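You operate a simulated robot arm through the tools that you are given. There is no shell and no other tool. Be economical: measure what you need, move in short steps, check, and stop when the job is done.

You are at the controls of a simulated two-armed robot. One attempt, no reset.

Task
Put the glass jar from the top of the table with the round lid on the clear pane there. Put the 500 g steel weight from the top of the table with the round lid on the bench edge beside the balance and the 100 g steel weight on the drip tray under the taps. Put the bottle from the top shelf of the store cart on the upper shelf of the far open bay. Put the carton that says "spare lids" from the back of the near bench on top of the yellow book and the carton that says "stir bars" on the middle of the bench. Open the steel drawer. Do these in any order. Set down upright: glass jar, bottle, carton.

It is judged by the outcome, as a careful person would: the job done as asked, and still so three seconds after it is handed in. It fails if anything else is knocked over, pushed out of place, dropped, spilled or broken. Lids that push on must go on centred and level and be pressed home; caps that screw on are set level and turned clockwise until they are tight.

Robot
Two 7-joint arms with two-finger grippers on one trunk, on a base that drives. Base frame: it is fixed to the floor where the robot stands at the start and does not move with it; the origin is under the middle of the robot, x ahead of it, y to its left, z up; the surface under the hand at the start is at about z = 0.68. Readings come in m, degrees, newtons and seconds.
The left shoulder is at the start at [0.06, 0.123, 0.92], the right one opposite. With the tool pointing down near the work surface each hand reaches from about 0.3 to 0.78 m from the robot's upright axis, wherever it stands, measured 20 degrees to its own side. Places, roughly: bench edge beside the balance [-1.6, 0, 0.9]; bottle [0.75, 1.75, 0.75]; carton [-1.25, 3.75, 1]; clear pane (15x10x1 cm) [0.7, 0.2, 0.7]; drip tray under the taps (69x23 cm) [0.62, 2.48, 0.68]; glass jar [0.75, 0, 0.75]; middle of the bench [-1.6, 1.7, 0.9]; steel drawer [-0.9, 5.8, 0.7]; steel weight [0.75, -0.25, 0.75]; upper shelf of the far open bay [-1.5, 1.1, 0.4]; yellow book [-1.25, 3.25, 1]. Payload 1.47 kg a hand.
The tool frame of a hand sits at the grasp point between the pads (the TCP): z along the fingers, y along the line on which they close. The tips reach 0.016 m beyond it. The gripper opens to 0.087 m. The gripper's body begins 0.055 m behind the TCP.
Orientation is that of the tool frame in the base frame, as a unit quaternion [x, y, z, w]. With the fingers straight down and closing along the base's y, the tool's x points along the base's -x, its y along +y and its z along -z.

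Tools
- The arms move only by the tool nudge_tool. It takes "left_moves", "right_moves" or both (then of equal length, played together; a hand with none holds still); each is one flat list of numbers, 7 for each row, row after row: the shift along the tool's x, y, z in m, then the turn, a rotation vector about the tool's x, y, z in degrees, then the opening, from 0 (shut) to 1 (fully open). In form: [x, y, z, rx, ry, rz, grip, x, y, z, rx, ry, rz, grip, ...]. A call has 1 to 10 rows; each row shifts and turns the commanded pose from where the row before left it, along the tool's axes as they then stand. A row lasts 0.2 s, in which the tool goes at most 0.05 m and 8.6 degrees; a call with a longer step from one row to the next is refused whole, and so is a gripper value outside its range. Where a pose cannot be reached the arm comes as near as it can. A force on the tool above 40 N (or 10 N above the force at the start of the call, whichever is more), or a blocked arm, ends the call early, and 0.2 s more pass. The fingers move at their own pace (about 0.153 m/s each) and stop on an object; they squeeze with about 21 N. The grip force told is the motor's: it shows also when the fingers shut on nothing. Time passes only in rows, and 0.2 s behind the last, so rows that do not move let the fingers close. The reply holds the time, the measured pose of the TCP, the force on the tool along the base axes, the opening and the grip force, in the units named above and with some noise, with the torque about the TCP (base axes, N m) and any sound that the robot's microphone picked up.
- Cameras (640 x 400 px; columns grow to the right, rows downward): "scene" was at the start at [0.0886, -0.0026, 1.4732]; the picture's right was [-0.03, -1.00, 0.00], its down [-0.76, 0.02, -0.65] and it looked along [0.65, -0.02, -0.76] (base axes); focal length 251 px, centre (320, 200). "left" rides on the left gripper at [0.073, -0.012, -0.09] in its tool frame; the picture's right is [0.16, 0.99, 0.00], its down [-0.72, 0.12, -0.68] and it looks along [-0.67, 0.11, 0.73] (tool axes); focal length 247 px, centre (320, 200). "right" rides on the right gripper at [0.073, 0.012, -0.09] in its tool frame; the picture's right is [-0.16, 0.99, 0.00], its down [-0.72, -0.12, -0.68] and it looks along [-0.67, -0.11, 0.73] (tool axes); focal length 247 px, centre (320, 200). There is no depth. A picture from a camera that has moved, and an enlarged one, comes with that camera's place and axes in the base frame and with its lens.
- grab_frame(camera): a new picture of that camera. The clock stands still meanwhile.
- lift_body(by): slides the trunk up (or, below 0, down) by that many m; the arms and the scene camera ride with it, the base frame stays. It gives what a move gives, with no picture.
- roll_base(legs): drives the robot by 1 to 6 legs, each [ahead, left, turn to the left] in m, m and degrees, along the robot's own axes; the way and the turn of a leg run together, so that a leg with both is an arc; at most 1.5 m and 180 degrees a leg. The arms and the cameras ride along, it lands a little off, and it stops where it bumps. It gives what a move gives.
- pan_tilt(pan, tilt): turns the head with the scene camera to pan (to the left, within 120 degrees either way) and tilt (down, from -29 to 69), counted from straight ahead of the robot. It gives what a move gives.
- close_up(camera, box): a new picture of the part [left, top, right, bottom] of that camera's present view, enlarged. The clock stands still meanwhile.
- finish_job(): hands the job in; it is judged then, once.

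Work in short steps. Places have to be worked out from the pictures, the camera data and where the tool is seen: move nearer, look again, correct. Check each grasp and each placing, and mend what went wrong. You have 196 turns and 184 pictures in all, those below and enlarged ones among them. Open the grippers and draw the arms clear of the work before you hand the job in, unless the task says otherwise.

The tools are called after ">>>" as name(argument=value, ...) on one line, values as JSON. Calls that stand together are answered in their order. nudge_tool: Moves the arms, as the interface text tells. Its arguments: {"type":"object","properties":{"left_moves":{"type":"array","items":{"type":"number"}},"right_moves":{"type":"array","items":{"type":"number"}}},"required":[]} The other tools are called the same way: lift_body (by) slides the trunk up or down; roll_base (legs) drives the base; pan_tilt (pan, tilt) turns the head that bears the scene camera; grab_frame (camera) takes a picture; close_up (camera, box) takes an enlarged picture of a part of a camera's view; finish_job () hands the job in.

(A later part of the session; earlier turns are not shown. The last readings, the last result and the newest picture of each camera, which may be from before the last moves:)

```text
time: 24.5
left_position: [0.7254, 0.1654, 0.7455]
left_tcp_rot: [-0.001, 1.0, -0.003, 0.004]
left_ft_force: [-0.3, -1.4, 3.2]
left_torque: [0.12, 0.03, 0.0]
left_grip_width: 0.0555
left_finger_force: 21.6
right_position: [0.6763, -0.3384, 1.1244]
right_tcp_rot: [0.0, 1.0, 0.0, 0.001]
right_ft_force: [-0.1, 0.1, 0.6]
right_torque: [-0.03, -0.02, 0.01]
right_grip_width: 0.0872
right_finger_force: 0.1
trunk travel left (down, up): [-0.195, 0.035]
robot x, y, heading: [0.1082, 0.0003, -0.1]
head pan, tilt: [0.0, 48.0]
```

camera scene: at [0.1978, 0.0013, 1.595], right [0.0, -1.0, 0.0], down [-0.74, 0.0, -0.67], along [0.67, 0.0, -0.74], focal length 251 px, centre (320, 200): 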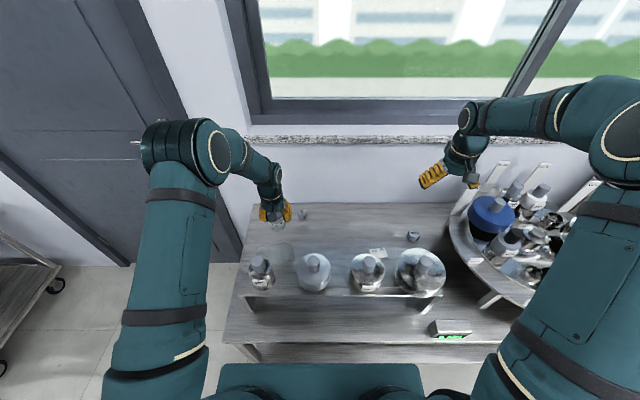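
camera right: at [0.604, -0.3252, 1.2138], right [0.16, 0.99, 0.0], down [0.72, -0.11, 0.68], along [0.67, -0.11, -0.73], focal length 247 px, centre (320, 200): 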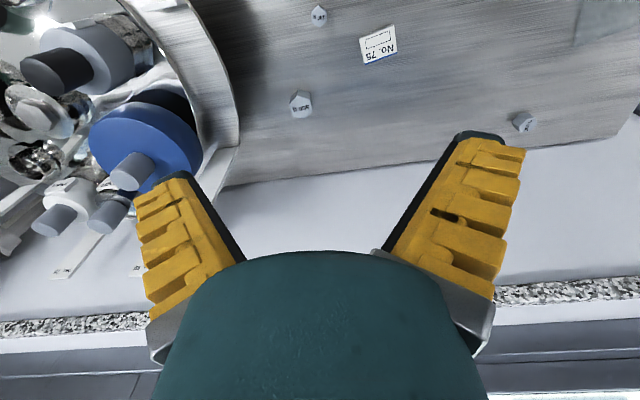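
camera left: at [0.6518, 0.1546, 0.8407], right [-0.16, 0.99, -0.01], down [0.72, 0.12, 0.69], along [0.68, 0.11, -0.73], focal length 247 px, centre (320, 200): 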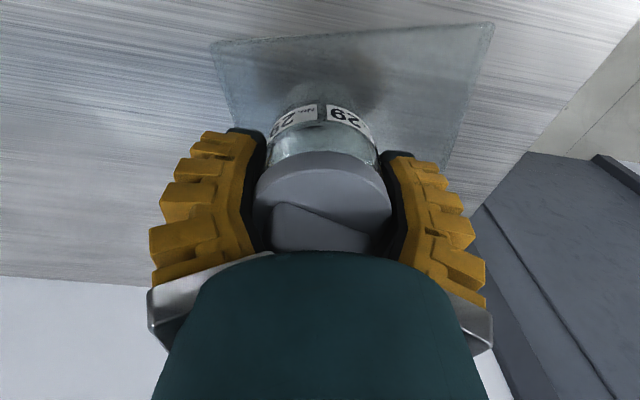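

Contact (force rose to +3 N). I open and rise straight up.

>>> nudge_tool(left_moves=[0, 0, 0.001, 0, 0, 0, 0.6, 0, 0, 0, 0, 0, 0, 1, 0, 0, 0, 0, 0, 0, 1, 0, 0, -0.03, 0, 0, 0, 1, 0, 0, -0.04, 0, 0, 0, 1, 0, 0, -0.04, 0, 0, 0, 1, 0, 0, -0.04, 0, 0, 0, 1, 0, 0, -0.04, 0, 0, 0, 1, 0, 0, -0.04, 0, 0, 0, 1])

>>> grab_frame(camera="left")

>>> close_up(camera="scene", box=[220, 190, 348, 300])

```text
time: 26.5
left_position: [0.7214, 0.168, 0.9731]
left_tcp_rot: [0.0, 1.0, -0.002, 0.005]
left_ft_force: [-1.0, 0.1, -0.5]
left_torque: [0.02, 0.0, -0.01]
left_grip_width: 0.0869
left_finger_force: 0.0
right_position: [0.6759, -0.3376, 1.1252]
right_tcp_rot: [-0.001, 1.0, 0.0, -0.001]
right_ft_force: [-1.2, -0.4, 0.5]
right_torque: [-0.04, 0.02, -0.01]
right_grip_width: 0.0869
right_finger_force: 0.1
trunk travel left (down, up): [-0.195, 0.035]
robot x, y, heading: [0.1077, -0.0019, -0.1]
head pan, tilt: [0.0, 48.0]
heard: snap
```

```text
146 pictures are left
camera left: at [0.6481, 0.1561, 1.0646], right [-0.16, 0.99, -0.01], down [0.72, 0.12, 0.69], along [0.68, 0.1, -0.73], focal length 247 px, centre (320, 200)
```

left: 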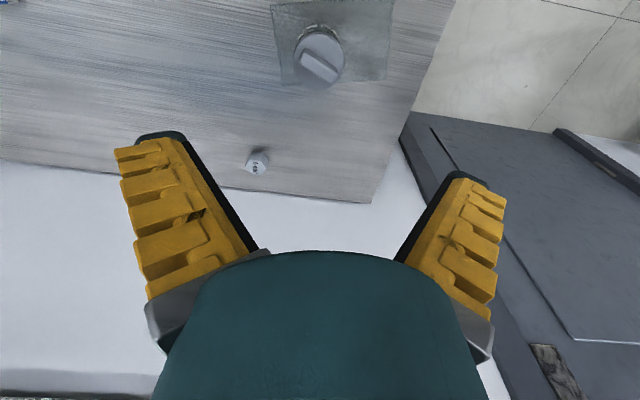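

```text
3.64 times, centred on (284, 245) of scene
camera zoom: at [0.1968, -0.0001, 1.5951], right [0.0, -1.0, 0.0], down [-0.74, 0.0, -0.67], along [0.67, 0.0, -0.74], focal length 914 px, centre (451, 36)
```

zoom: 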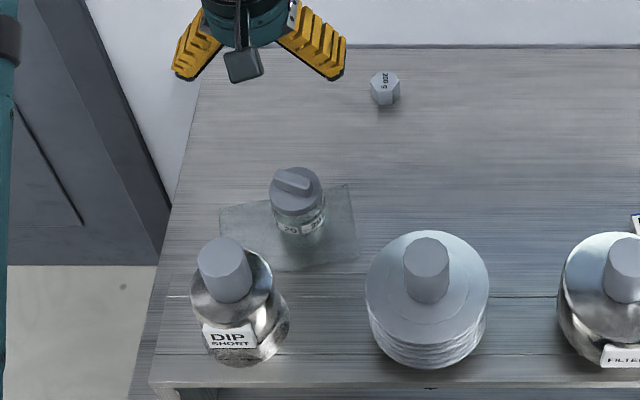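

Jar stands on the pane. I check the lid closely.

>>> close_up(camera="left", box=[250, 0, 410, 100])

>>> close_up(camera="scene", box=[264, 225, 304, 260])

```text
4.00 times, centred on (330, 50) of left
camera zoom: at [0.6481, 0.1561, 1.0646], right [-0.16, 0.99, -0.01], down [0.72, 0.12, 0.69], along [0.68, 0.1, -0.73], focal length 988 px, centre (280, 800)
```

zoom: 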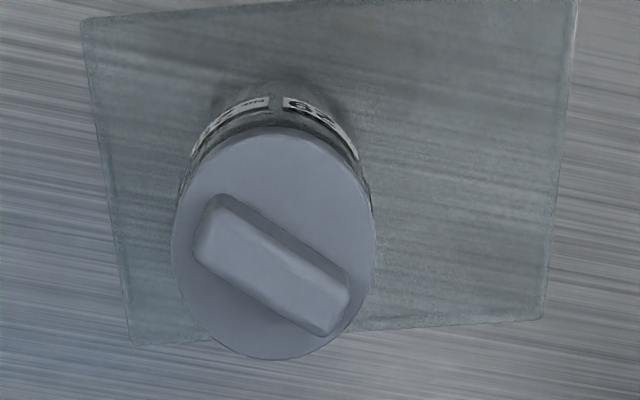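

```text
11.43 times, centred on (284, 242) of scene
camera zoom: at [0.1968, -0.0001, 1.5951], right [0.0, -1.0, 0.0], down [-0.74, 0.0, -0.67], along [0.67, 0.0, -0.74], focal length 2872 px, centre (731, -286)
```

zoom: 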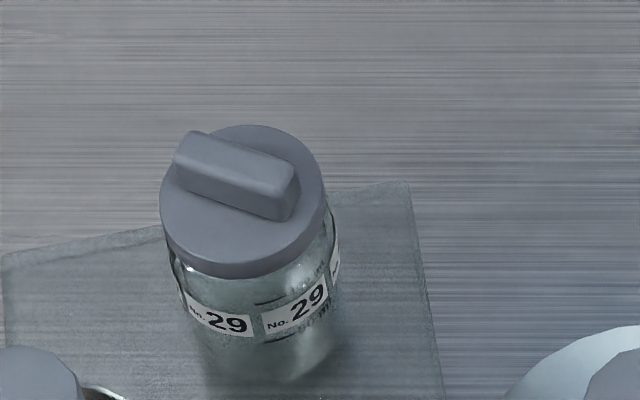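

Jar is fine. Next the 500 g weight with the right hand: raise the left hand, shift the base 0.12 m right, and look.

>>> nudge_tool(left_moves=[0, 0, -0.04, 0, 0, 0, 1, 0, 0, -0.04, 0, 0, 0, 1, 0, 0, -0.04, 0, 0, 0, 1, 0.04, 0, -0.02, 0, 0, 0, 1, 0.05, 0, 0, 0, 0, 0, 1, 0.05, 0, 0, 0, 0, 0, 1, 0.05, 0, 0, 0, 0, 0, 1, 0.05, 0, 0, 0, 0, 0, 1])

>>> roll_base(legs=[[0, -0.12, 0]])

>>> grab_frame(camera="scene")

>>> grab_frame(camera="right")

```text
time: 28.3
left_position: [0.4804, 0.1681, 1.112]
left_tcp_rot: [0.0, 1.0, -0.003, 0.007]
left_ft_force: [-0.3, 0.3, -0.5]
left_torque: [0.0, -0.03, 0.04]
left_grip_width: 0.0871
left_finger_force: 0.0
right_position: [0.6771, -0.3388, 1.1255]
right_tcp_rot: [-0.001, 1.0, -0.001, 0.0]
right_ft_force: [-0.7, -0.2, 0.2]
right_torque: [0.03, -0.05, -0.04]
right_grip_width: 0.087
right_finger_force: 0.0
trunk travel left (down, up): [-0.195, 0.035]
robot x, y, heading: [0.1067, 0.0016, 0.1]
head pan, tilt: [0.0, 48.0]
```

```text
time: 30.0
left_position: [0.4809, 0.0468, 1.1125]
left_tcp_rot: [-0.001, 1.0, -0.002, 0.005]
left_ft_force: [-0.2, -0.5, -0.8]
left_torque: [0.0, -0.03, -0.01]
left_grip_width: 0.087
left_finger_force: 0.0
right_position: [0.6777, -0.4579, 1.1249]
right_tcp_rot: [0.0, 1.0, 0.0, 0.0]
right_ft_force: [0.0, -0.5, -0.3]
right_torque: [-0.01, -0.03, 0.04]
right_grip_width: 0.087
right_finger_force: 0.1
trunk travel left (down, up): [-0.195, 0.035]
robot x, y, heading: [0.108, -0.1212, 0.1]
head pan, tilt: [0.0, 48.0]
```

```text
142 pictures are left
camera scene: at [0.1978, -0.1203, 1.595], right [0.0, -1.0, 0.0], down [-0.74, 0.0, -0.67], along [0.67, 0.0, -0.74], focal length 251 px, centre (320, 200)
```

scene: 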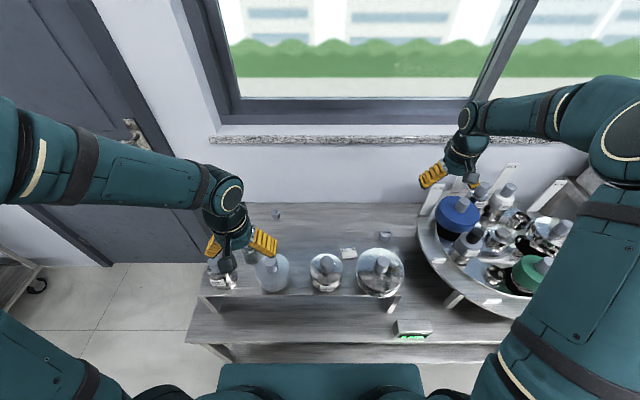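

```text
141 pictures are left
camera right: at [0.6039, -0.4464, 1.2135], right [0.16, 0.99, 0.0], down [0.72, -0.12, 0.68], along [0.67, -0.11, -0.73], focal length 247 px, centre (320, 200)
```

right: 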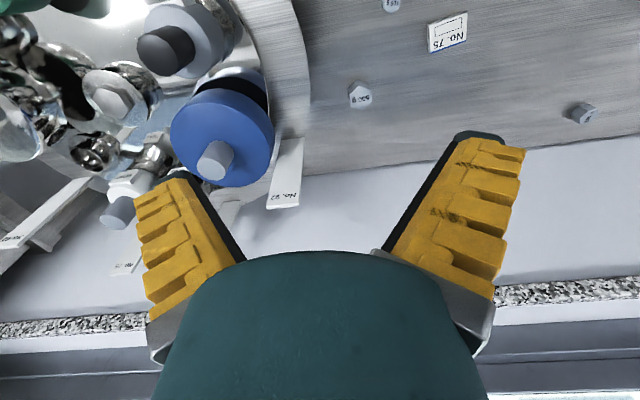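

500 g weight at (0.80,-0.395). I move the right hand over it, keeping high.

>>> nudge_tool(right_moves=[-0.02, 0.0105, 0.025, 0, 0, 0, 1, -0.02, 0.0105, 0.025, 0, 0, 0, 1, -0.02, 0.0105, 0.025, 0, 0, 0, 1, -0.02, 0.0105, 0.025, 0, 0, 0, 1, -0.02, 0.0105, 0.025, 0, 0, 0, 1, -0.02, 0.0105, 0.025, 0, 0, 0, 1])

>>> lift_body(by=-0.1)

>>> grab_frame(camera="scene")

>>> grab_frame(camera="right")

```text
time: 31.4
left_position: [0.4822, 0.0493, 1.1117]
left_tcp_rot: [0.0, 1.0, -0.003, 0.005]
left_ft_force: [0.2, -0.1, -0.6]
left_torque: [0.01, 0.02, 0.01]
left_grip_width: 0.0872
left_finger_force: 0.1
right_position: [0.7991, -0.3952, 0.9734]
right_tcp_rot: [0.0, 1.0, 0.0, -0.001]
right_ft_force: [0.2, -0.9, 0.2]
right_torque: [-0.01, 0.02, 0.03]
right_grip_width: 0.087
right_finger_force: 0.0
trunk travel left (down, up): [-0.195, 0.035]
robot x, y, heading: [0.1098, -0.1209, 0.2]
head pan, tilt: [0.0, 48.0]
```

```text
time: 32.8
left_position: [0.4807, 0.0477, 1.0121]
left_tcp_rot: [0.0, 1.0, -0.003, 0.006]
left_ft_force: [-0.9, 0.9, 0.6]
left_torque: [-0.02, 0.02, -0.03]
left_grip_width: 0.087
left_finger_force: 0.0
right_position: [0.7982, -0.3943, 0.874]
right_tcp_rot: [0.0, 1.0, 0.0, 0.0]
right_ft_force: [-0.5, -1.4, -0.2]
right_torque: [-0.04, 0.01, -0.04]
right_grip_width: 0.087
right_finger_force: 0.0
trunk travel left (down, up): [-0.095, 0.135]
robot x, y, heading: [0.1065, -0.1178, -0.0]
head pan, tilt: [0.0, 48.0]
```

```text
140 pictures are left
camera scene: at [0.1976, -0.1198, 1.4951], right [0.0, -1.0, 0.0], down [-0.74, 0.0, -0.67], along [0.67, 0.0, -0.74], focal length 251 px, centre (320, 200)
```

scene: 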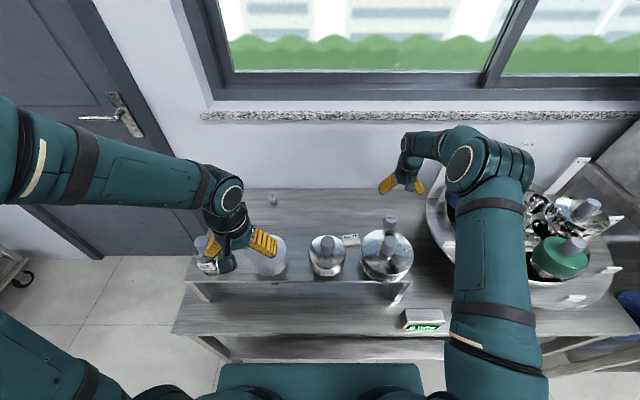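

```text
139 pictures are left
camera right: at [0.7239, -0.3827, 0.9637], right [0.16, 0.99, 0.0], down [0.72, -0.12, 0.68], along [0.67, -0.11, -0.73], focal length 247 px, centre (320, 200)
```

right: 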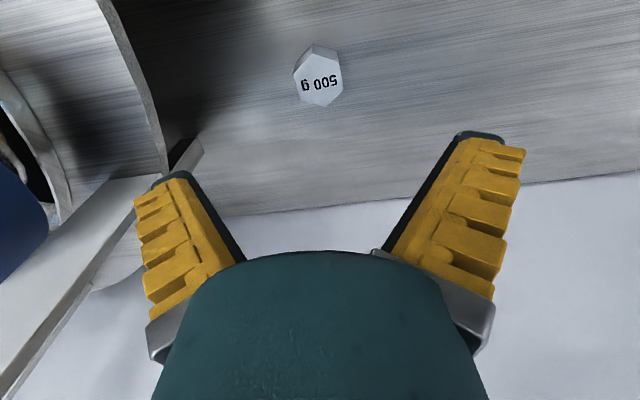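

Weight at (0.805,-0.396). I descend over it.

>>> nudge_tool(right_moves=[-0.007, -0.002, 0.03, 0, 0, 0, 1, 0, 0, 0.04, 0, 0, 0, 1, 0, 0, 0.04, 0, 0, 0, 1])

>>> grab_frame(camera="right")

```text
time: 33.5
left_position: [0.4841, 0.0482, 1.0122]
left_tcp_rot: [0.0, 1.0, -0.002, 0.006]
left_ft_force: [0.6, -0.3, -0.1]
left_torque: [-0.02, -0.01, 0.03]
left_grip_width: 0.0871
left_finger_force: 0.0
right_position: [0.8063, -0.3984, 0.7647]
right_tcp_rot: [-0.001, 1.0, 0.0, 0.0]
right_ft_force: [-0.4, -0.3, 0.1]
right_torque: [0.03, 0.02, 0.01]
right_grip_width: 0.0868
right_finger_force: 0.1
trunk travel left (down, up): [-0.095, 0.135]
robot x, y, heading: [0.1063, -0.1179, -0.0]
head pan, tilt: [0.0, 48.0]
```

```text
138 pictures are left
camera right: at [0.7324, -0.3859, 0.854], right [0.16, 0.99, 0.0], down [0.72, -0.11, 0.68], along [0.67, -0.11, -0.73], focal length 247 px, centre (320, 200)
```

right: 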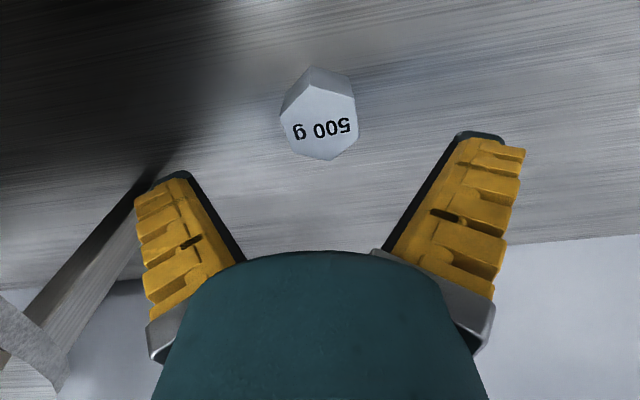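

Weight top ~z 0.708, centre (0.801,-0.3975). I go down to 0.70 and close.

>>> nudge_tool(right_moves=[0.005, 0.001, 0.03, 0, 0, 0, 1, 0, 0, 0.03, 0, 0, 0, 1, 0, 0, 0.004, 0, 0, 0, 1, 0, 0, 0, 0, 0, 0, 0.3, 0, 0, 0, 0, 0, 0, 0.3, 0, 0, 0, 0, 0, 0, 0.3])

>>> grab_frame(camera="right")

```text
time: 35.0
left_position: [0.4814, 0.0484, 1.0112]
left_tcp_rot: [-0.002, 1.0, -0.001, 0.006]
left_ft_force: [0.0, -0.5, -0.2]
left_torque: [0.03, 0.04, 0.0]
left_grip_width: 0.087
left_finger_force: 0.1
right_position: [0.8006, -0.397, 0.7]
right_tcp_rot: [-0.001, 1.0, 0.0, 0.0]
right_ft_force: [-1.6, -0.6, 0.9]
right_torque: [0.06, -0.05, 0.01]
right_grip_width: 0.0417
right_finger_force: 20.5
trunk travel left (down, up): [-0.095, 0.135]
robot x, y, heading: [0.1093, -0.1216, 0.1]
head pan, tilt: [0.0, 48.0]
```

```text
137 pictures are left
camera right: at [0.726, -0.3842, 0.789], right [0.16, 0.99, 0.0], down [0.72, -0.12, 0.68], along [0.67, -0.11, -0.73], focal length 247 px, centre (320, 200)
```

right: 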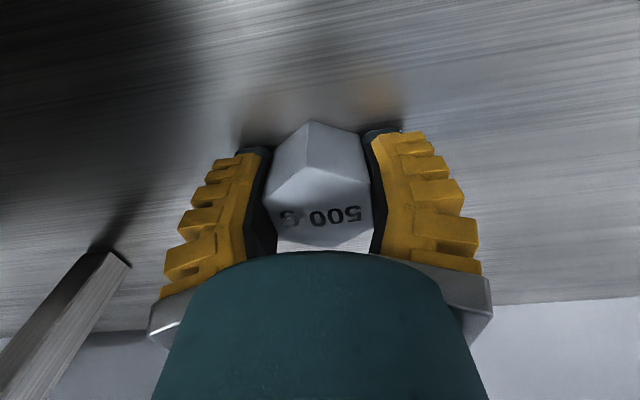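

Gripped at 0.042. I lift it high, pulling back afterwards.

>>> nudge_tool(right_moves=[0, 0, -0.03, 0, 0, 0, 0.3, 0, 0, -0.04, 0, 0, 0, 0.3, 0, 0, -0.05, 0, 0, 0, 0.3, 0, 0, -0.05, 0, 0, 0, 0.3, 0, 0, -0.05, 0, 0, 0, 0.3, 0, 0, -0.05, 0, 0, 0, 0.3, 0.03, 0, -0.03, 0, 0, 0, 0.3])

>>> grab_frame(camera="right")

>>> grab_frame(camera="scene")

```text
time: 36.5
left_position: [0.4808, 0.0478, 1.0132]
left_tcp_rot: [0.001, 1.0, -0.002, 0.006]
left_ft_force: [0.3, -1.0, 1.0]
left_torque: [-0.02, -0.02, 0.0]
left_grip_width: 0.0869
left_finger_force: 0.0
right_position: [0.7684, -0.3964, 1.002]
right_tcp_rot: [0.0, 1.0, 0.001, -0.001]
right_ft_force: [-0.8, -0.7, -4.6]
right_torque: [0.01, -0.04, 0.02]
right_grip_width: 0.0406
right_finger_force: 20.8
trunk travel left (down, up): [-0.095, 0.135]
robot x, y, heading: [0.1119, -0.1171, -0.0]
head pan, tilt: [0.0, 48.0]
```

```text
136 pictures are left
camera right: at [0.6952, -0.3835, 1.0907], right [0.16, 0.99, 0.0], down [0.72, -0.12, 0.68], along [0.67, -0.11, -0.73], focal length 247 px, centre (320, 200)
```

right: 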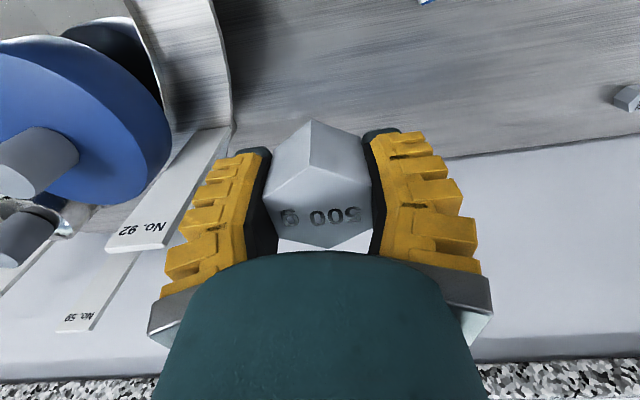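

```text
135 pictures are left
camera scene: at [0.1963, -0.1199, 1.4951], right [0.0, -1.0, 0.0], down [-0.74, 0.0, -0.67], along [0.67, 0.0, -0.74], focal length 251 px, centre (320, 200)
```

scene: 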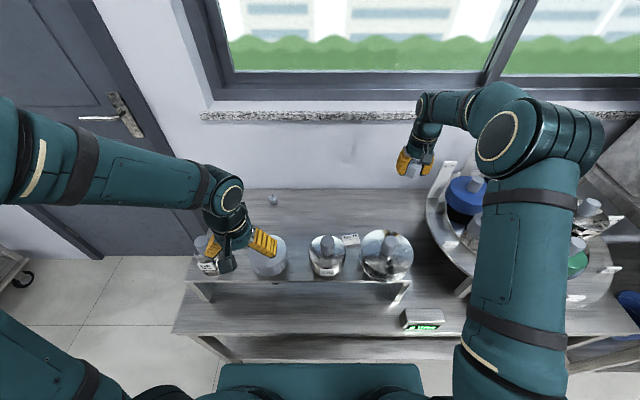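

Held (−4.6 N ≈ 0.5 kg). The 100 g weight sits close behind the dome, so the left hand must come with its camera on the far side. I raise the trunk, draw the right hand back, and shift the base right.

>>> lift_body(by=0.13)

>>> nudge_tool(right_moves=[0.04, -0.015, 0, 0, 0, 0, 0.3, 0.04, -0.015, 0, 0, 0, 0, 0.3, 0.04, -0.015, 0, 0, 0, 0, 0.3, 0.04, -0.015, 0, 0, 0, 0, 0.3, 0.04, -0.015, 0, 0, 0, 0, 0.3, 0.04, -0.015, 0, 0, 0, 0, 0.3, 0.04, -0.015, 0, 0, 0, 0, 0.3, 0.04, -0.015, 0, 0, 0, 0, 0.3])

>>> roll_base(legs=[[0, -0.15, 0]])

>>> nudge_tool(left_moves=[0, 0, 0, 0, 0, 8.5, 1, 0, 0, 0, 0, 0, 8.5, 1, 0, 0, 0, 0, 0, 8.5, 1, 0, 0, 0, 0, 0, 8.5, 1, 0, 0, 0, 0, 0, 8.5, 1, 0, 0, 0, 0, 0, 8.5, 1, 0, 0, 0, 0, 0, 8.5, 1, 0, 0, 0, 0, 0, 8.5, 1, 0, 0, 0, 0, 0, 8.5, 1, 0, 0, 0, 0, 0, 8.5, 1])

>>> grab_frame(camera="scene")

```text
time: 38.1
left_position: [0.4824, 0.0479, 1.1425]
left_tcp_rot: [-0.001, 1.0, -0.001, 0.005]
left_ft_force: [-0.1, -0.1, 0.2]
left_torque: [-0.02, -0.01, 0.0]
left_grip_width: 0.0873
left_finger_force: 0.0
right_position: [0.7716, -0.3951, 1.13]
right_tcp_rot: [0.0, 1.0, 0.001, -0.001]
right_ft_force: [0.6, -0.4, -5.8]
right_torque: [-0.03, 0.02, 0.01]
right_grip_width: 0.0405
right_finger_force: 21.2
trunk travel left (down, up): [-0.225, 0.005]
robot x, y, heading: [0.108, -0.1158, -0.3]
head pan, tilt: [0.0, 48.0]
```

```text
time: 39.9
left_position: [0.4794, 0.0475, 1.1424]
left_tcp_rot: [-0.001, 1.0, -0.002, 0.005]
left_ft_force: [-0.9, 0.4, 0.2]
left_torque: [0.03, -0.03, 0.01]
left_grip_width: 0.0867
left_finger_force: 0.0
right_position: [0.4489, -0.5165, 1.1309]
right_tcp_rot: [0.0, 1.0, 0.0, 0.0]
right_ft_force: [0.4, 0.0, -4.3]
right_torque: [0.02, -0.01, 0.01]
right_grip_width: 0.0406
right_finger_force: 20.5
trunk travel left (down, up): [-0.225, 0.005]
robot x, y, heading: [0.1059, -0.1192, -0.1]
head pan, tilt: [0.0, 48.0]
```

```text
time: 41.9
left_position: [0.4826, -0.104, 1.1424]
left_tcp_rot: [-0.002, 1.0, -0.002, 0.005]
left_ft_force: [-0.1, -0.7, -0.7]
left_torque: [0.0, -0.04, -0.02]
left_grip_width: 0.0872
left_finger_force: 0.1
right_position: [0.4517, -0.6686, 1.1306]
right_tcp_rot: [0.0, 1.0, 0.0, 0.0]
right_ft_force: [-0.1, -0.6, -5.4]
right_torque: [0.0, 0.02, 0.02]
right_grip_width: 0.0407
right_finger_force: 21.5
trunk travel left (down, up): [-0.225, 0.005]
robot x, y, heading: [0.1076, -0.2708, -0.1]
head pan, tilt: [0.0, 48.0]
```

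```text
time: 44.1
left_position: [0.4805, -0.104, 1.1422]
left_tcp_rot: [0.675, 0.738, 0.001, 0.005]
left_ft_force: [-0.3, 0.8, -0.1]
left_torque: [-0.01, 0.01, 0.0]
left_grip_width: 0.0869
left_finger_force: 0.0
right_position: [0.451, -0.6686, 1.1301]
right_tcp_rot: [0.0, 1.0, 0.001, 0.0]
right_ft_force: [-0.3, -0.5, -5.4]
right_torque: [0.0, 0.02, 0.0]
right_grip_width: 0.0406
right_finger_force: 21.0
trunk travel left (down, up): [-0.225, 0.005]
robot x, y, heading: [0.1086, -0.2707, -0.1]
head pan, tilt: [0.0, 48.0]
```

```text
134 pictures are left
camera scene: at [0.1982, -0.2719, 1.6249], right [0.0, -1.0, 0.0], down [-0.74, 0.0, -0.67], along [0.67, 0.0, -0.74], focal length 251 px, centre (320, 200)
```

scene: 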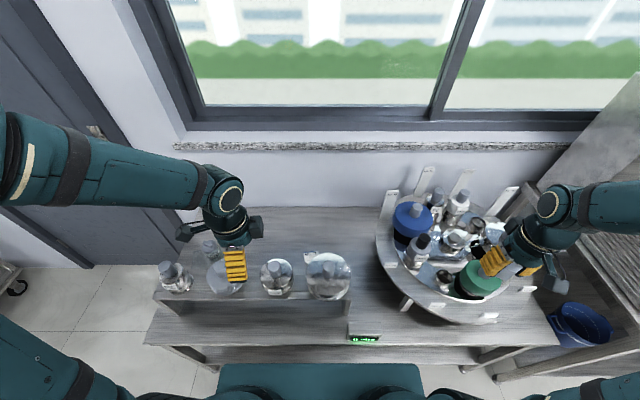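

Rotated 85° (camera toward +y). I continue turning to 180°.

>>> nudge_tool(left_moves=[0, 0, 0, 0, 0, 8.5, 1, 0, 0, 0, 0, 0, 8.5, 1, 0, 0, 0, 0, 0, 8.5, 1, 0, 0, 0, 0, 0, 8.5, 1, 0, 0, 0, 0, 0, 8.5, 1, 0, 0, 0, 0, 0, 8.5, 1, 0, 0, 0, 0, 0, 8.5, 1, 0, 0, 0, 0, 0, 8.5, 1, 0, 0, 0, 0, 0, 8.5, 1, 0, 0, 0, 0, 0, 8.5, 1])

>>> nudge_tool(left_moves=[0, 0, 0, 0, 0, 8.5, 1])

>>> close_up(camera="scene", box=[140, 150, 400, 350])

```text
time: 46.3
left_position: [0.4812, -0.1044, 1.1422]
left_tcp_rot: [0.996, 0.086, 0.004, 0.002]
left_ft_force: [-0.5, -0.1, -0.8]
left_torque: [0.01, 0.01, 0.01]
left_grip_width: 0.0871
left_finger_force: 0.0
right_position: [0.4513, -0.6683, 1.1309]
right_tcp_rot: [-0.001, 1.0, -0.001, 0.0]
right_ft_force: [0.1, -0.2, -5.0]
right_torque: [-0.01, -0.02, -0.01]
right_grip_width: 0.0406
right_finger_force: 21.4
trunk travel left (down, up): [-0.225, 0.005]
robot x, y, heading: [0.1087, -0.2712, 0.1]
head pan, tilt: [0.0, 48.0]
```

```text
time: 46.7
left_position: [0.4816, -0.1035, 1.1438]
left_tcp_rot: [1.0, 0.012, 0.004, 0.003]
left_ft_force: [0.6, -0.1, 0.5]
left_torque: [0.0, 0.03, -0.01]
left_grip_width: 0.0871
left_finger_force: 0.1
right_position: [0.4521, -0.6686, 1.1308]
right_tcp_rot: [-0.001, 1.0, 0.0, 0.0]
right_ft_force: [0.0, 0.0, -4.7]
right_torque: [0.0, 0.02, -0.03]
right_grip_width: 0.0406
right_finger_force: 20.8
trunk travel left (down, up): [-0.225, 0.005]
robot x, y, heading: [0.1096, -0.2704, -0.4]
head pan, tilt: [0.0, 48.0]
```

```text
2.00 times, centred on (270, 250) of scene
camera zoom: at [0.1982, -0.2719, 1.625], right [0.0, -1.0, 0.0], down [-0.74, 0.0, -0.67], along [0.67, 0.0, -0.74], focal length 503 px, centre (420, 100)
```

zoom: 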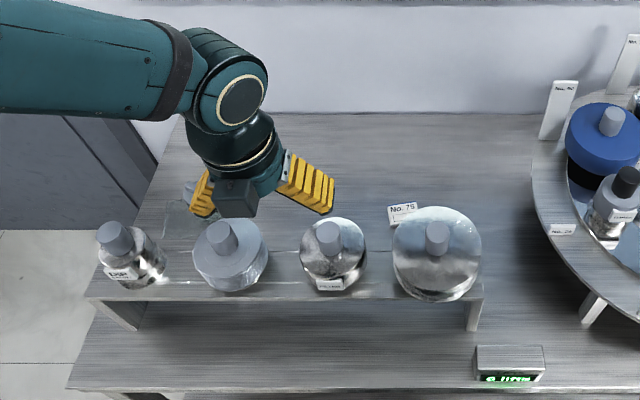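

The turned pose is reachable, but a box shows on the near side of the wrist; I look closer at it.

>>> close_up(camera="scene", box=[210, 150, 330, 270])

>>> grab_frame(camera="left")

>>> grab_frame(camera="right")

```text
3.33 times, centred on (270, 210) of scene
camera zoom: at [0.1982, -0.2719, 1.625], right [0.0, -1.0, 0.0], down [-0.74, 0.0, -0.67], along [0.67, 0.0, -0.74], focal length 838 px, centre (487, 167)
```

zoom: 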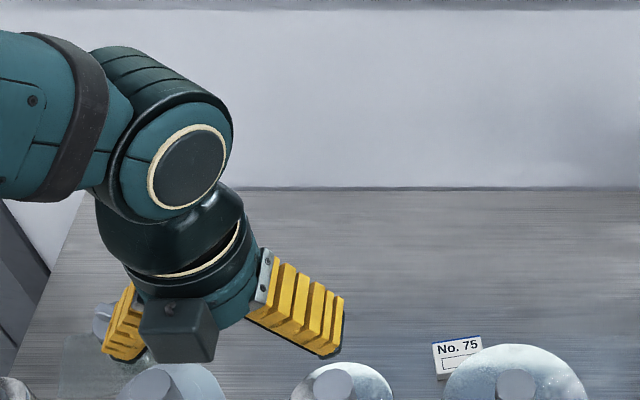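

```text
131 pictures are left
camera left: at [0.5536, -0.0906, 1.2338], right [0.18, -0.98, 0.01], down [-0.73, -0.13, 0.67], along [-0.66, -0.13, -0.74], focal length 247 px, centre (320, 200)
```

left: 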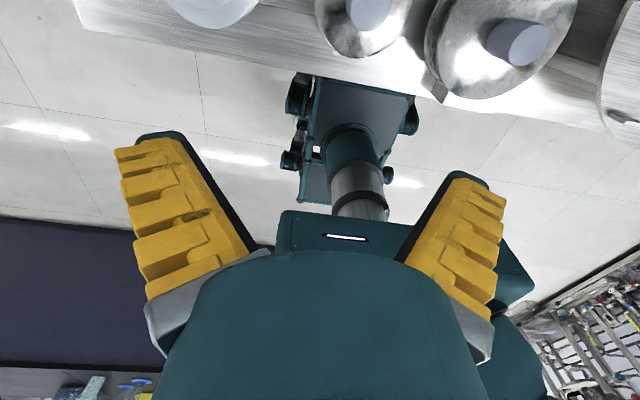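

```text
130 pictures are left
camera right: at [0.3776, -0.6561, 1.2197], right [0.16, 0.99, 0.0], down [0.72, -0.12, 0.68], along [0.67, -0.11, -0.73], focal length 247 px, centre (320, 200)
```

right: 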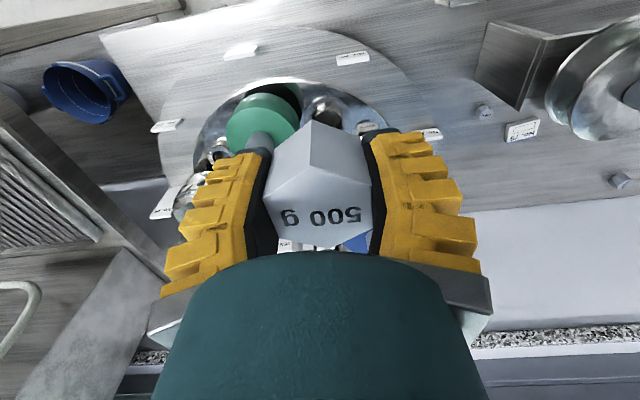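

The second box would touch the dome unless the hand leans away. I move over to the weight high up and tilt the hand 24° so its body leans away from the dome.

>>> nudge_tool(left_moves=[0.028, 0.033, 0, 0, 0, 0, 1, 0.028, 0.033, 0, 0, 0, 0, 1, 0.028, 0.033, 0, 0, 0, 0, 1, 0.028, 0.033, 0, 0, 0, 0, 1, 0.028, 0.033, 0, 0, 0, 0, 1, 0.028, 0.033, 0, 0, 0, 0, 1, 0.028, 0.032, 0, 0, 0, 0, 1, 0, 0, 0, 0, -8, 0, 1, 0, 0, 0, 0, -8, 0, 1, 0, 0, 0, 0, -8, 0, 1])

>>> grab_frame(camera="left")

>>> close_up(camera="scene", box=[210, 150, 450, 350])

```text
time: 48.9
left_position: [0.6843, -0.3287, 1.144]
left_tcp_rot: [0.979, 0.014, -0.204, 0.005]
left_ft_force: [-0.8, 0.1, -0.6]
left_torque: [0.0, 0.02, -0.01]
left_grip_width: 0.0867
left_finger_force: 0.0
right_position: [0.452, -0.6675, 1.1299]
right_tcp_rot: [-0.001, 1.0, 0.0, -0.001]
right_ft_force: [-0.3, -1.5, -5.2]
right_torque: [0.0, 0.03, 0.0]
right_grip_width: 0.0407
right_finger_force: 21.2
trunk travel left (down, up): [-0.225, 0.005]
robot x, y, heading: [0.1077, -0.2733, -0.1]
head pan, tilt: [0.0, 48.0]
```

```text
129 pictures are left
camera left: at [0.7871, -0.314, 1.199], right [0.17, -0.98, -0.06], down [-0.39, -0.12, 0.91], along [-0.91, -0.13, -0.4], focal length 247 px, centre (320, 200)
```

left: 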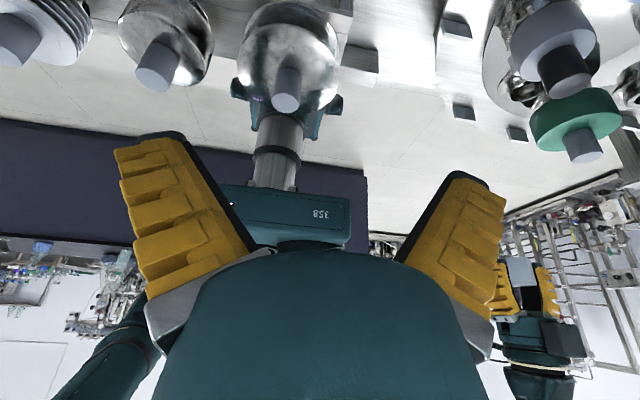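

```text
2.00 times, centred on (330, 250) of scene
camera zoom: at [0.199, -0.272, 1.6249], right [0.0, -1.0, 0.0], down [-0.74, 0.0, -0.67], along [0.67, 0.0, -0.74], focal length 503 px, centre (300, 100)
```

zoom: 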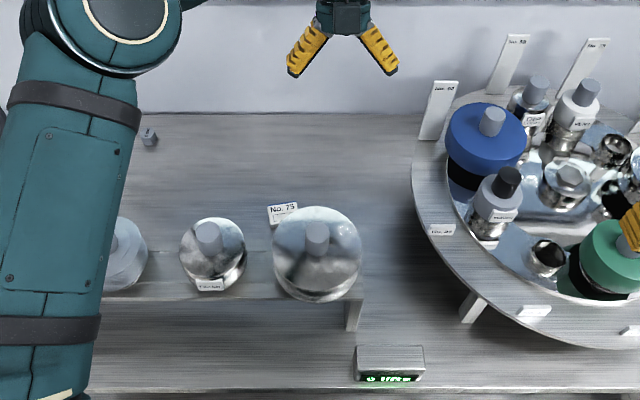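

The dome's knob tops out near z 0.96 and its rim edge near x 0.613, so a 16° lean suffices. I lower toward the weight and look.

>>> nudge_tool(left_moves=[-0.018, 0.004, 0.005, 0, 8, 0, 1, 0.0114, 0, 0.0398, 0, 0, 0, 1, 0.0114, 0, 0.0398, 0, 0, 0, 1, 0.0114, 0, 0.0398, 0, 0, 0, 1, 0.0114, 0, 0.0398, 0, 0, 0, 1, 0.0114, 0, 0.0398, 0, 0, 0, 1])

>>> grab_frame(camera="left")

>>> close_up(camera="scene", box=[210, 150, 450, 350])

```text
time: 50.3
left_position: [0.6678, -0.3356, 0.94]
left_tcp_rot: [0.991, 0.014, -0.133, 0.005]
left_ft_force: [0.6, 0.1, -0.2]
left_torque: [0.04, 0.01, -0.01]
left_grip_width: 0.087
left_finger_force: 0.0
right_position: [0.4508, -0.6678, 1.1298]
right_tcp_rot: [-0.001, 1.0, 0.0, -0.001]
right_ft_force: [0.6, 0.6, -4.5]
right_torque: [-0.05, 0.04, 0.0]
right_grip_width: 0.0405
right_finger_force: 20.9
trunk travel left (down, up): [-0.225, 0.005]
robot x, y, heading: [0.1094, -0.2691, 0.1]
head pan, tilt: [0.0, 48.0]
```

```text
127 pictures are left
camera left: at [0.762, -0.3208, 1.009], right [0.18, -0.98, -0.04], down [-0.51, -0.13, 0.85], along [-0.84, -0.13, -0.53], focal length 247 px, centre (320, 200)
```

left: 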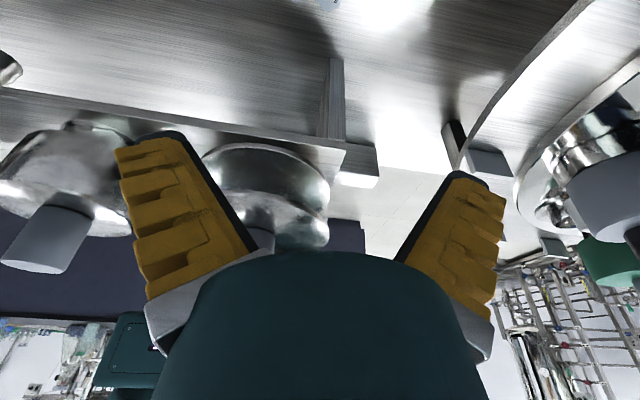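

```text
2.00 times, centred on (330, 250) of scene
camera zoom: at [0.1989, -0.2721, 1.6249], right [0.0, -1.0, 0.0], down [-0.74, 0.0, -0.67], along [0.67, 0.0, -0.74], focal length 503 px, centre (300, 100)
```

zoom: 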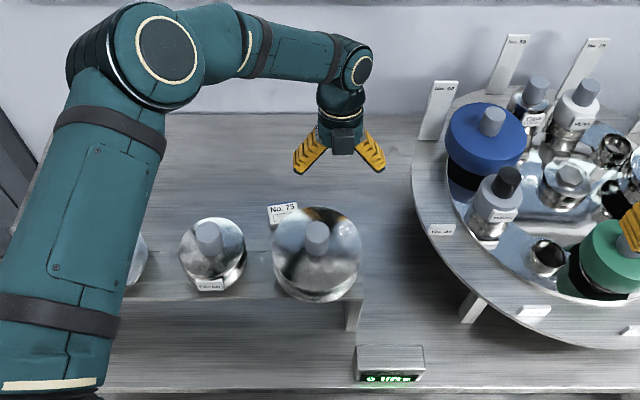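

The arm comes clear of the jars. I continue down to 0.82.

>>> nudge_tool(left_moves=[0.0114, 0, 0.0398, 0, 0, 0, 1, 0.0114, 0, 0.0398, 0, 0, 0, 1, 0.0114, 0, 0.0398, 0, 0, 0, 1])

>>> grab_frame(camera="left")

>>> close_up(camera="scene", box=[210, 150, 450, 350])

```text
time: 51.1
left_position: [0.6695, -0.3344, 0.8156]
left_tcp_rot: [0.991, 0.014, -0.134, 0.004]
left_ft_force: [-0.3, 0.5, -0.4]
left_torque: [-0.01, -0.01, 0.0]
left_grip_width: 0.087
left_finger_force: 0.2
right_position: [0.4517, -0.668, 1.1309]
right_tcp_rot: [-0.002, 1.0, 0.0, -0.001]
right_ft_force: [0.4, -0.6, -4.8]
right_torque: [0.01, -0.02, -0.02]
right_grip_width: 0.0407
right_finger_force: 21.1
trunk travel left (down, up): [-0.225, 0.005]
robot x, y, heading: [0.1092, -0.2739, -0.0]
head pan, tilt: [0.0, 48.0]
```

```text
125 pictures are left
camera left: at [0.7636, -0.3213, 0.8846], right [0.18, -0.98, -0.04], down [-0.51, -0.13, 0.85], along [-0.84, -0.13, -0.53], focal length 247 px, centre (320, 200)
```

left: 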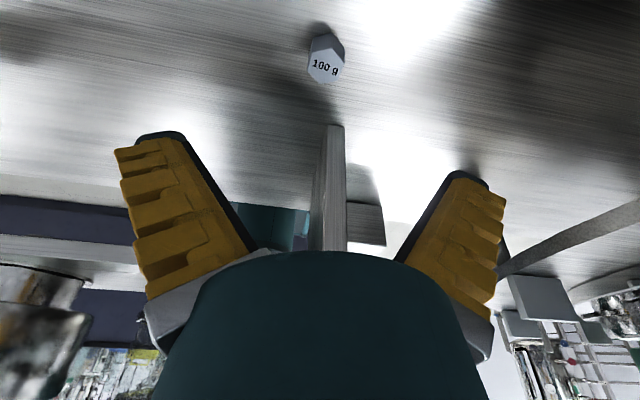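

```text
2.00 times, centred on (330, 250) of scene
camera zoom: at [0.1989, -0.2722, 1.6249], right [0.0, -1.0, 0.0], down [-0.74, 0.0, -0.67], along [0.67, 0.0, -0.74], focal length 503 px, centre (300, 100)
```

zoom: 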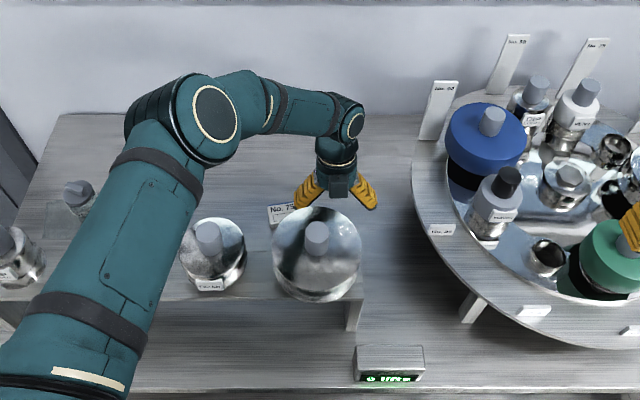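

Weight at (0.658,-0.336). I go down to 0.74 and check.

>>> nudge_tool(left_moves=[0.003, 0.001, 0.025, 0, 0, 0, 1, 0.006, 0.001, 0.025, 0, 0, 0, 1, 0.007, 0, 0.025, 0, 0, 0, 1])

>>> grab_frame(camera="left")

>>> close_up(camera="scene", box=[320, 200, 420, 280])

```text
time: 51.9
left_position: [0.665, -0.3367, 0.7404]
left_tcp_rot: [0.991, 0.014, -0.135, 0.004]
left_ft_force: [-0.9, -0.5, -0.3]
left_torque: [0.02, 0.02, 0.0]
left_grip_width: 0.087
left_finger_force: 0.0
right_position: [0.4508, -0.6671, 1.1303]
right_tcp_rot: [-0.001, 1.0, 0.0, 0.0]
right_ft_force: [-0.1, 1.0, -5.4]
right_torque: [-0.02, -0.02, 0.04]
right_grip_width: 0.0405
right_finger_force: 20.5
trunk travel left (down, up): [-0.225, 0.005]
robot x, y, heading: [0.1089, -0.2751, -0.0]
head pan, tilt: [0.0, 48.0]
```

```text
123 pictures are left
camera left: at [0.759, -0.3229, 0.8083], right [0.18, -0.98, -0.04], down [-0.51, -0.13, 0.85], along [-0.84, -0.13, -0.53], focal length 247 px, centre (320, 200)
```

left: 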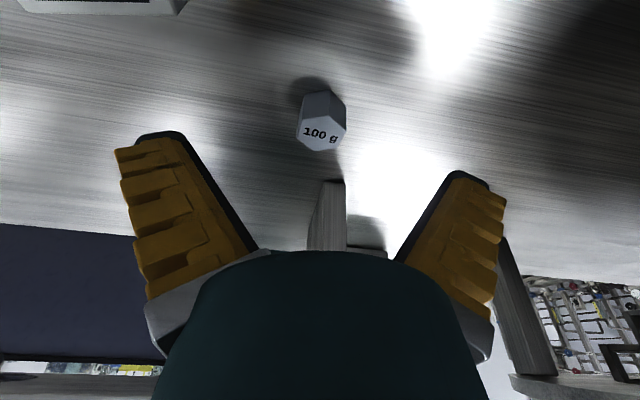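

```text
5.00 times, centred on (370, 240) of scene
camera zoom: at [0.1985, -0.2721, 1.6249], right [0.0, -1.0, 0.0], down [-0.74, 0.0, -0.67], along [0.67, 0.0, -0.74], focal length 1256 px, centre (70, 0)
```

zoom: 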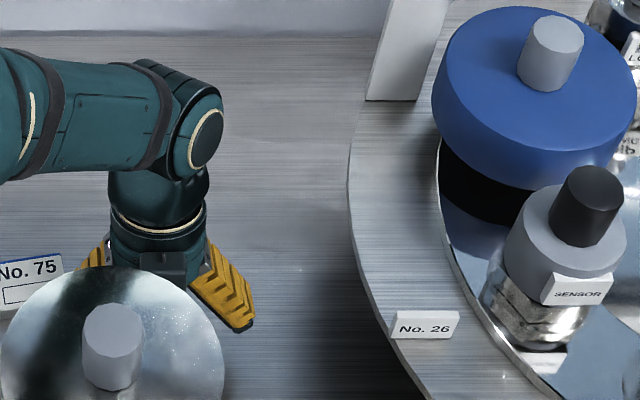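

Centred. I descend the last 37 mm and close.

>>> nudge_tool(left_moves=[0.003, 0, 0.018, 0, 0, 0, 1, 0.0035, 0, 0.0175, 0, 0, 0, 1, 0, 0, 0, 0, 0, 0, 0.15, 0, 0, 0, 0, 0, 0, 0.15, 0, 0, 0, 0, 0, 0, 0.15, 0, 0, 0, 0, 0, 0, 0.15])

>>> grab_frame(camera="left")

```text
time: 53.3
left_position: [0.6619, -0.3372, 0.7057]
left_tcp_rot: [0.991, 0.013, -0.134, 0.004]
left_ft_force: [2.2, -1.0, 3.0]
left_torque: [-0.02, -0.05, 0.01]
left_grip_width: 0.0231
left_finger_force: 21.2
right_position: [0.4506, -0.6681, 1.1316]
right_tcp_rot: [-0.001, 1.0, 0.0, 0.0]
right_ft_force: [-0.5, 0.0, -4.5]
right_torque: [0.02, 0.01, 0.02]
right_grip_width: 0.0407
right_finger_force: 21.1
trunk travel left (down, up): [-0.225, 0.005]
robot x, y, heading: [0.1062, -0.2688, 0.1]
head pan, tilt: [0.0, 48.0]
```

```text
121 pictures are left
camera left: at [0.7556, -0.323, 0.7737], right [0.18, -0.98, -0.04], down [-0.51, -0.13, 0.85], along [-0.84, -0.13, -0.53], focal length 247 px, centre (320, 200)
```

left: 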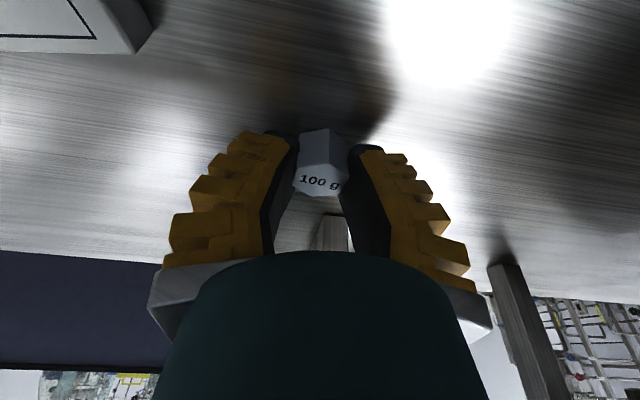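

Gripped (0.023). I lift straight up.

>>> nudge_tool(left_moves=[-0.0055, 0, -0.0192, 0, 0, 0, 0.15, -0.011, 0, -0.0384, 0, 0, 0, 0.15, -0.011, 0, -0.0384, 0, 0, 0, 0.15, -0.011, 0, -0.0384, 0, 0, 0, 0.15, -0.011, 0, -0.0384, 0, 0, 0, 0.15, -0.011, 0, -0.0384, 0, 0, 0, 0.15, -0.011, 0, -0.0384, 0, 0, 0, 0.15, -0.011, 0, -0.0384, 0, 0, 0, 0.15, -0.011, 0, -0.0384, 0, 0, 0, 0.15, -0.011, 0, -0.0384, 0, 0, 0, 0.15])

>>> grab_frame(camera="left")

>>> grab_frame(camera="scene")

```text
time: 55.5
left_position: [0.6572, -0.3353, 1.0828]
left_tcp_rot: [0.991, 0.013, -0.133, 0.004]
left_ft_force: [-0.3, 0.0, -0.8]
left_torque: [0.0, 0.02, 0.0]
left_grip_width: 0.02
left_finger_force: 21.3
right_position: [0.4501, -0.669, 1.1321]
right_tcp_rot: [-0.001, 1.0, 0.0, 0.0]
right_ft_force: [-0.3, -0.2, -4.9]
right_torque: [-0.01, -0.02, -0.02]
right_grip_width: 0.0405
right_finger_force: 21.1
trunk travel left (down, up): [-0.225, 0.005]
robot x, y, heading: [0.1085, -0.2669, -0.1]
head pan, tilt: [0.0, 48.0]
```

```text
120 pictures are left
camera left: at [0.7511, -0.3215, 1.1518], right [0.18, -0.98, -0.04], down [-0.51, -0.13, 0.85], along [-0.84, -0.13, -0.53], focal length 247 px, centre (320, 200)
```

left: 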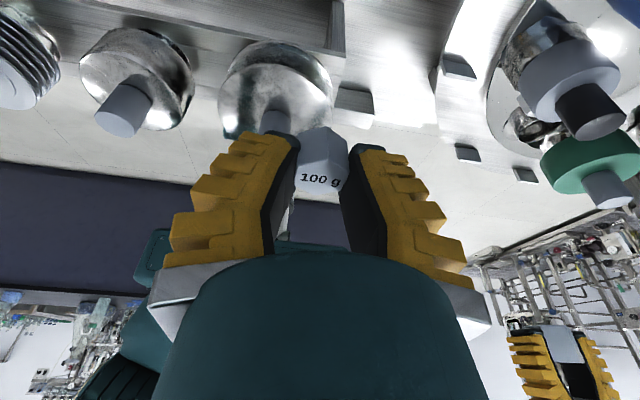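

```text
119 pictures are left
camera scene: at [0.1974, -0.2719, 1.625], right [0.0, -1.0, 0.0], down [-0.74, 0.0, -0.67], along [0.67, 0.0, -0.74], focal length 251 px, centre (320, 200)
```

scene: 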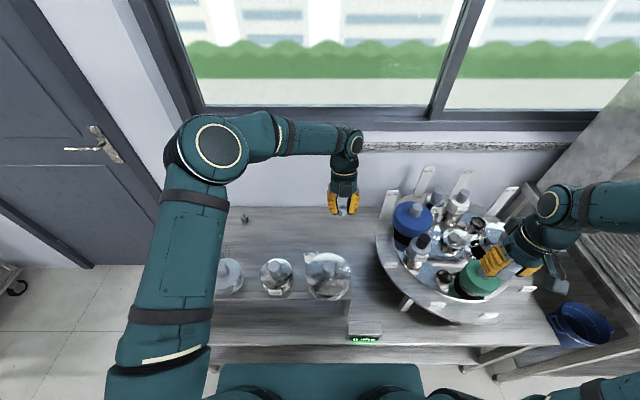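

Both weights held. I level the left hand, draw it back, then back the base off 0.35 m and look around to the left.

>>> nudge_tool(left_moves=[0, 0, -0.02, 0, 8, 0, 0.15, 0, 0, -0.02, 0, 8, 0, 0.15, -0.035, -0.03, 0, 0, 0, 0, 0.15, -0.035, -0.03, 0, 0, 0, 0, 0.15, -0.035, -0.03, 0, 0, 0, 0, 0.15, -0.035, -0.03, 0, 0, 0, 0, 0.15, -0.035, -0.03, 0, 0, 0, 0, 0.15, -0.035, -0.03, 0, 0, 0, 0, 0.15])

>>> roll_base(legs=[[-0.35, 0, 0]])

>>> pan_tilt(pan=60, tilt=25)

>>> grab_frame(camera="scene")

```text
time: 57.3
left_position: [0.4492, -0.1594, 1.1212]
left_tcp_rot: [1.0, 0.013, 0.006, 0.002]
left_ft_force: [0.3, 0.0, -2.2]
left_torque: [-0.02, -0.01, -0.03]
left_grip_width: 0.0194
left_finger_force: 21.0
right_position: [0.4505, -0.6682, 1.1307]
right_tcp_rot: [-0.001, 1.0, 0.0, -0.001]
right_ft_force: [-2.0, 0.1, -4.6]
right_torque: [0.0, 0.0, -0.02]
right_grip_width: 0.0409
right_finger_force: 21.1
trunk travel left (down, up): [-0.225, 0.005]
robot x, y, heading: [0.1078, -0.2689, -0.1]
head pan, tilt: [0.0, 48.0]
```

```text
time: 59.6
left_position: [0.1018, -0.1595, 1.1201]
left_tcp_rot: [1.0, 0.014, 0.006, 0.003]
left_ft_force: [0.1, 0.3, -1.3]
left_torque: [0.01, -0.01, -0.01]
left_grip_width: 0.0195
left_finger_force: 21.1
right_position: [0.1034, -0.6682, 1.1301]
right_tcp_rot: [-0.002, 1.0, 0.0, 0.001]
right_ft_force: [-0.5, 0.8, -5.4]
right_torque: [0.01, 0.01, 0.02]
right_grip_width: 0.0407
right_finger_force: 21.0
trunk travel left (down, up): [-0.225, 0.005]
robot x, y, heading: [-0.2367, -0.2723, 0.5]
head pan, tilt: [0.0, 48.0]
```

```text
time: 60.9
left_position: [0.1024, -0.1599, 1.1195]
left_tcp_rot: [1.0, 0.016, 0.006, 0.002]
left_ft_force: [0.0, -0.4, -1.7]
left_torque: [-0.01, -0.02, -0.01]
left_grip_width: 0.0191
left_finger_force: 20.6
right_position: [0.1045, -0.6677, 1.1306]
right_tcp_rot: [-0.002, 1.0, 0.0, -0.002]
right_ft_force: [0.2, -0.4, -4.8]
right_torque: [0.05, 0.01, 0.01]
right_grip_width: 0.0409
right_finger_force: 20.9
trunk travel left (down, up): [-0.225, 0.005]
robot x, y, heading: [-0.2433, -0.2688, 0.3]
head pan, tilt: [60.0, 25.0]
```

```text
118 pictures are left
camera scene: at [-0.1829, -0.1927, 1.6597], right [0.87, -0.5, 0.0], down [-0.21, -0.37, -0.91], along [0.45, 0.79, -0.42], focal length 251 px, centre (320, 200)
```

scene: 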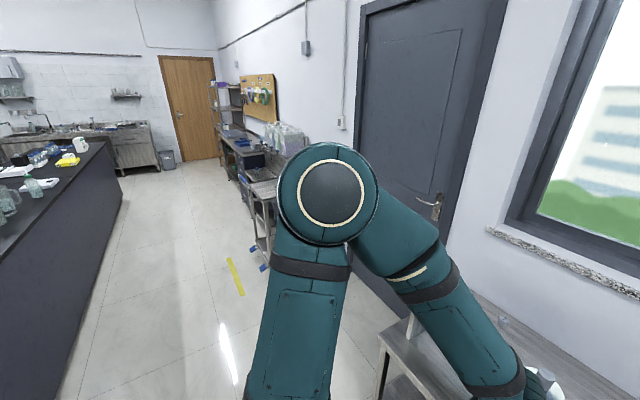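

The lane to the left is clear. I strafe left about 1.5 m and look toward the cart and taps.

>>> roll_base(legs=[[0, 1.4, 0]])

>>> pan_tilt(pan=35, tilt=35)

>>> grab_frame(camera="scene")

```text
time: 73.3
left_position: [0.0943, 1.2363, 1.1212]
left_tcp_rot: [1.0, 0.017, 0.006, 0.003]
left_ft_force: [-0.8, -0.2, -1.0]
left_torque: [-0.03, 0.02, 0.0]
left_grip_width: 0.0178
left_finger_force: 21.0
right_position: [0.098, 0.728, 1.1298]
right_tcp_rot: [-0.005, 1.0, 0.0, -0.001]
right_ft_force: [0.1, 0.4, -4.5]
right_torque: [0.0, 0.0, 0.01]
right_grip_width: 0.0407
right_finger_force: 21.0
trunk travel left (down, up): [-0.225, 0.005]
robot x, y, heading: [-0.2445, 1.1206, 0.5]
head pan, tilt: [60.0, 25.0]
```

```text
time: 74.2
left_position: [0.0935, 1.2349, 1.1202]
left_tcp_rot: [1.0, 0.018, 0.004, 0.003]
left_ft_force: [0.1, 0.2, -0.5]
left_torque: [0.02, 0.04, -0.01]
left_grip_width: 0.0179
left_finger_force: 21.4
right_position: [0.0974, 0.7281, 1.1305]
right_tcp_rot: [-0.005, 1.0, -0.001, -0.001]
right_ft_force: [0.1, -1.2, -4.8]
right_torque: [-0.04, 0.03, -0.01]
right_grip_width: 0.0404
right_finger_force: 21.6
trunk travel left (down, up): [-0.225, 0.005]
robot x, y, heading: [-0.2494, 1.123, 0.6]
head pan, tilt: [35.0, 35.0]
```

```text
117 pictures are left
camera scene: at [-0.1653, 1.1727, 1.644], right [0.58, -0.81, 0.0], down [-0.47, -0.33, -0.82], along [0.67, 0.48, -0.57], focal length 251 px, centre (320, 200)
```

scene: 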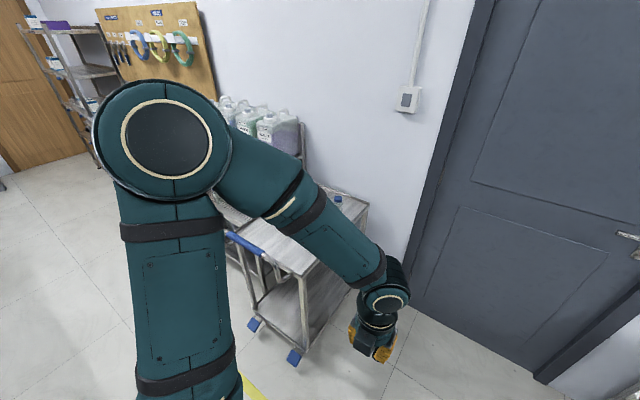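

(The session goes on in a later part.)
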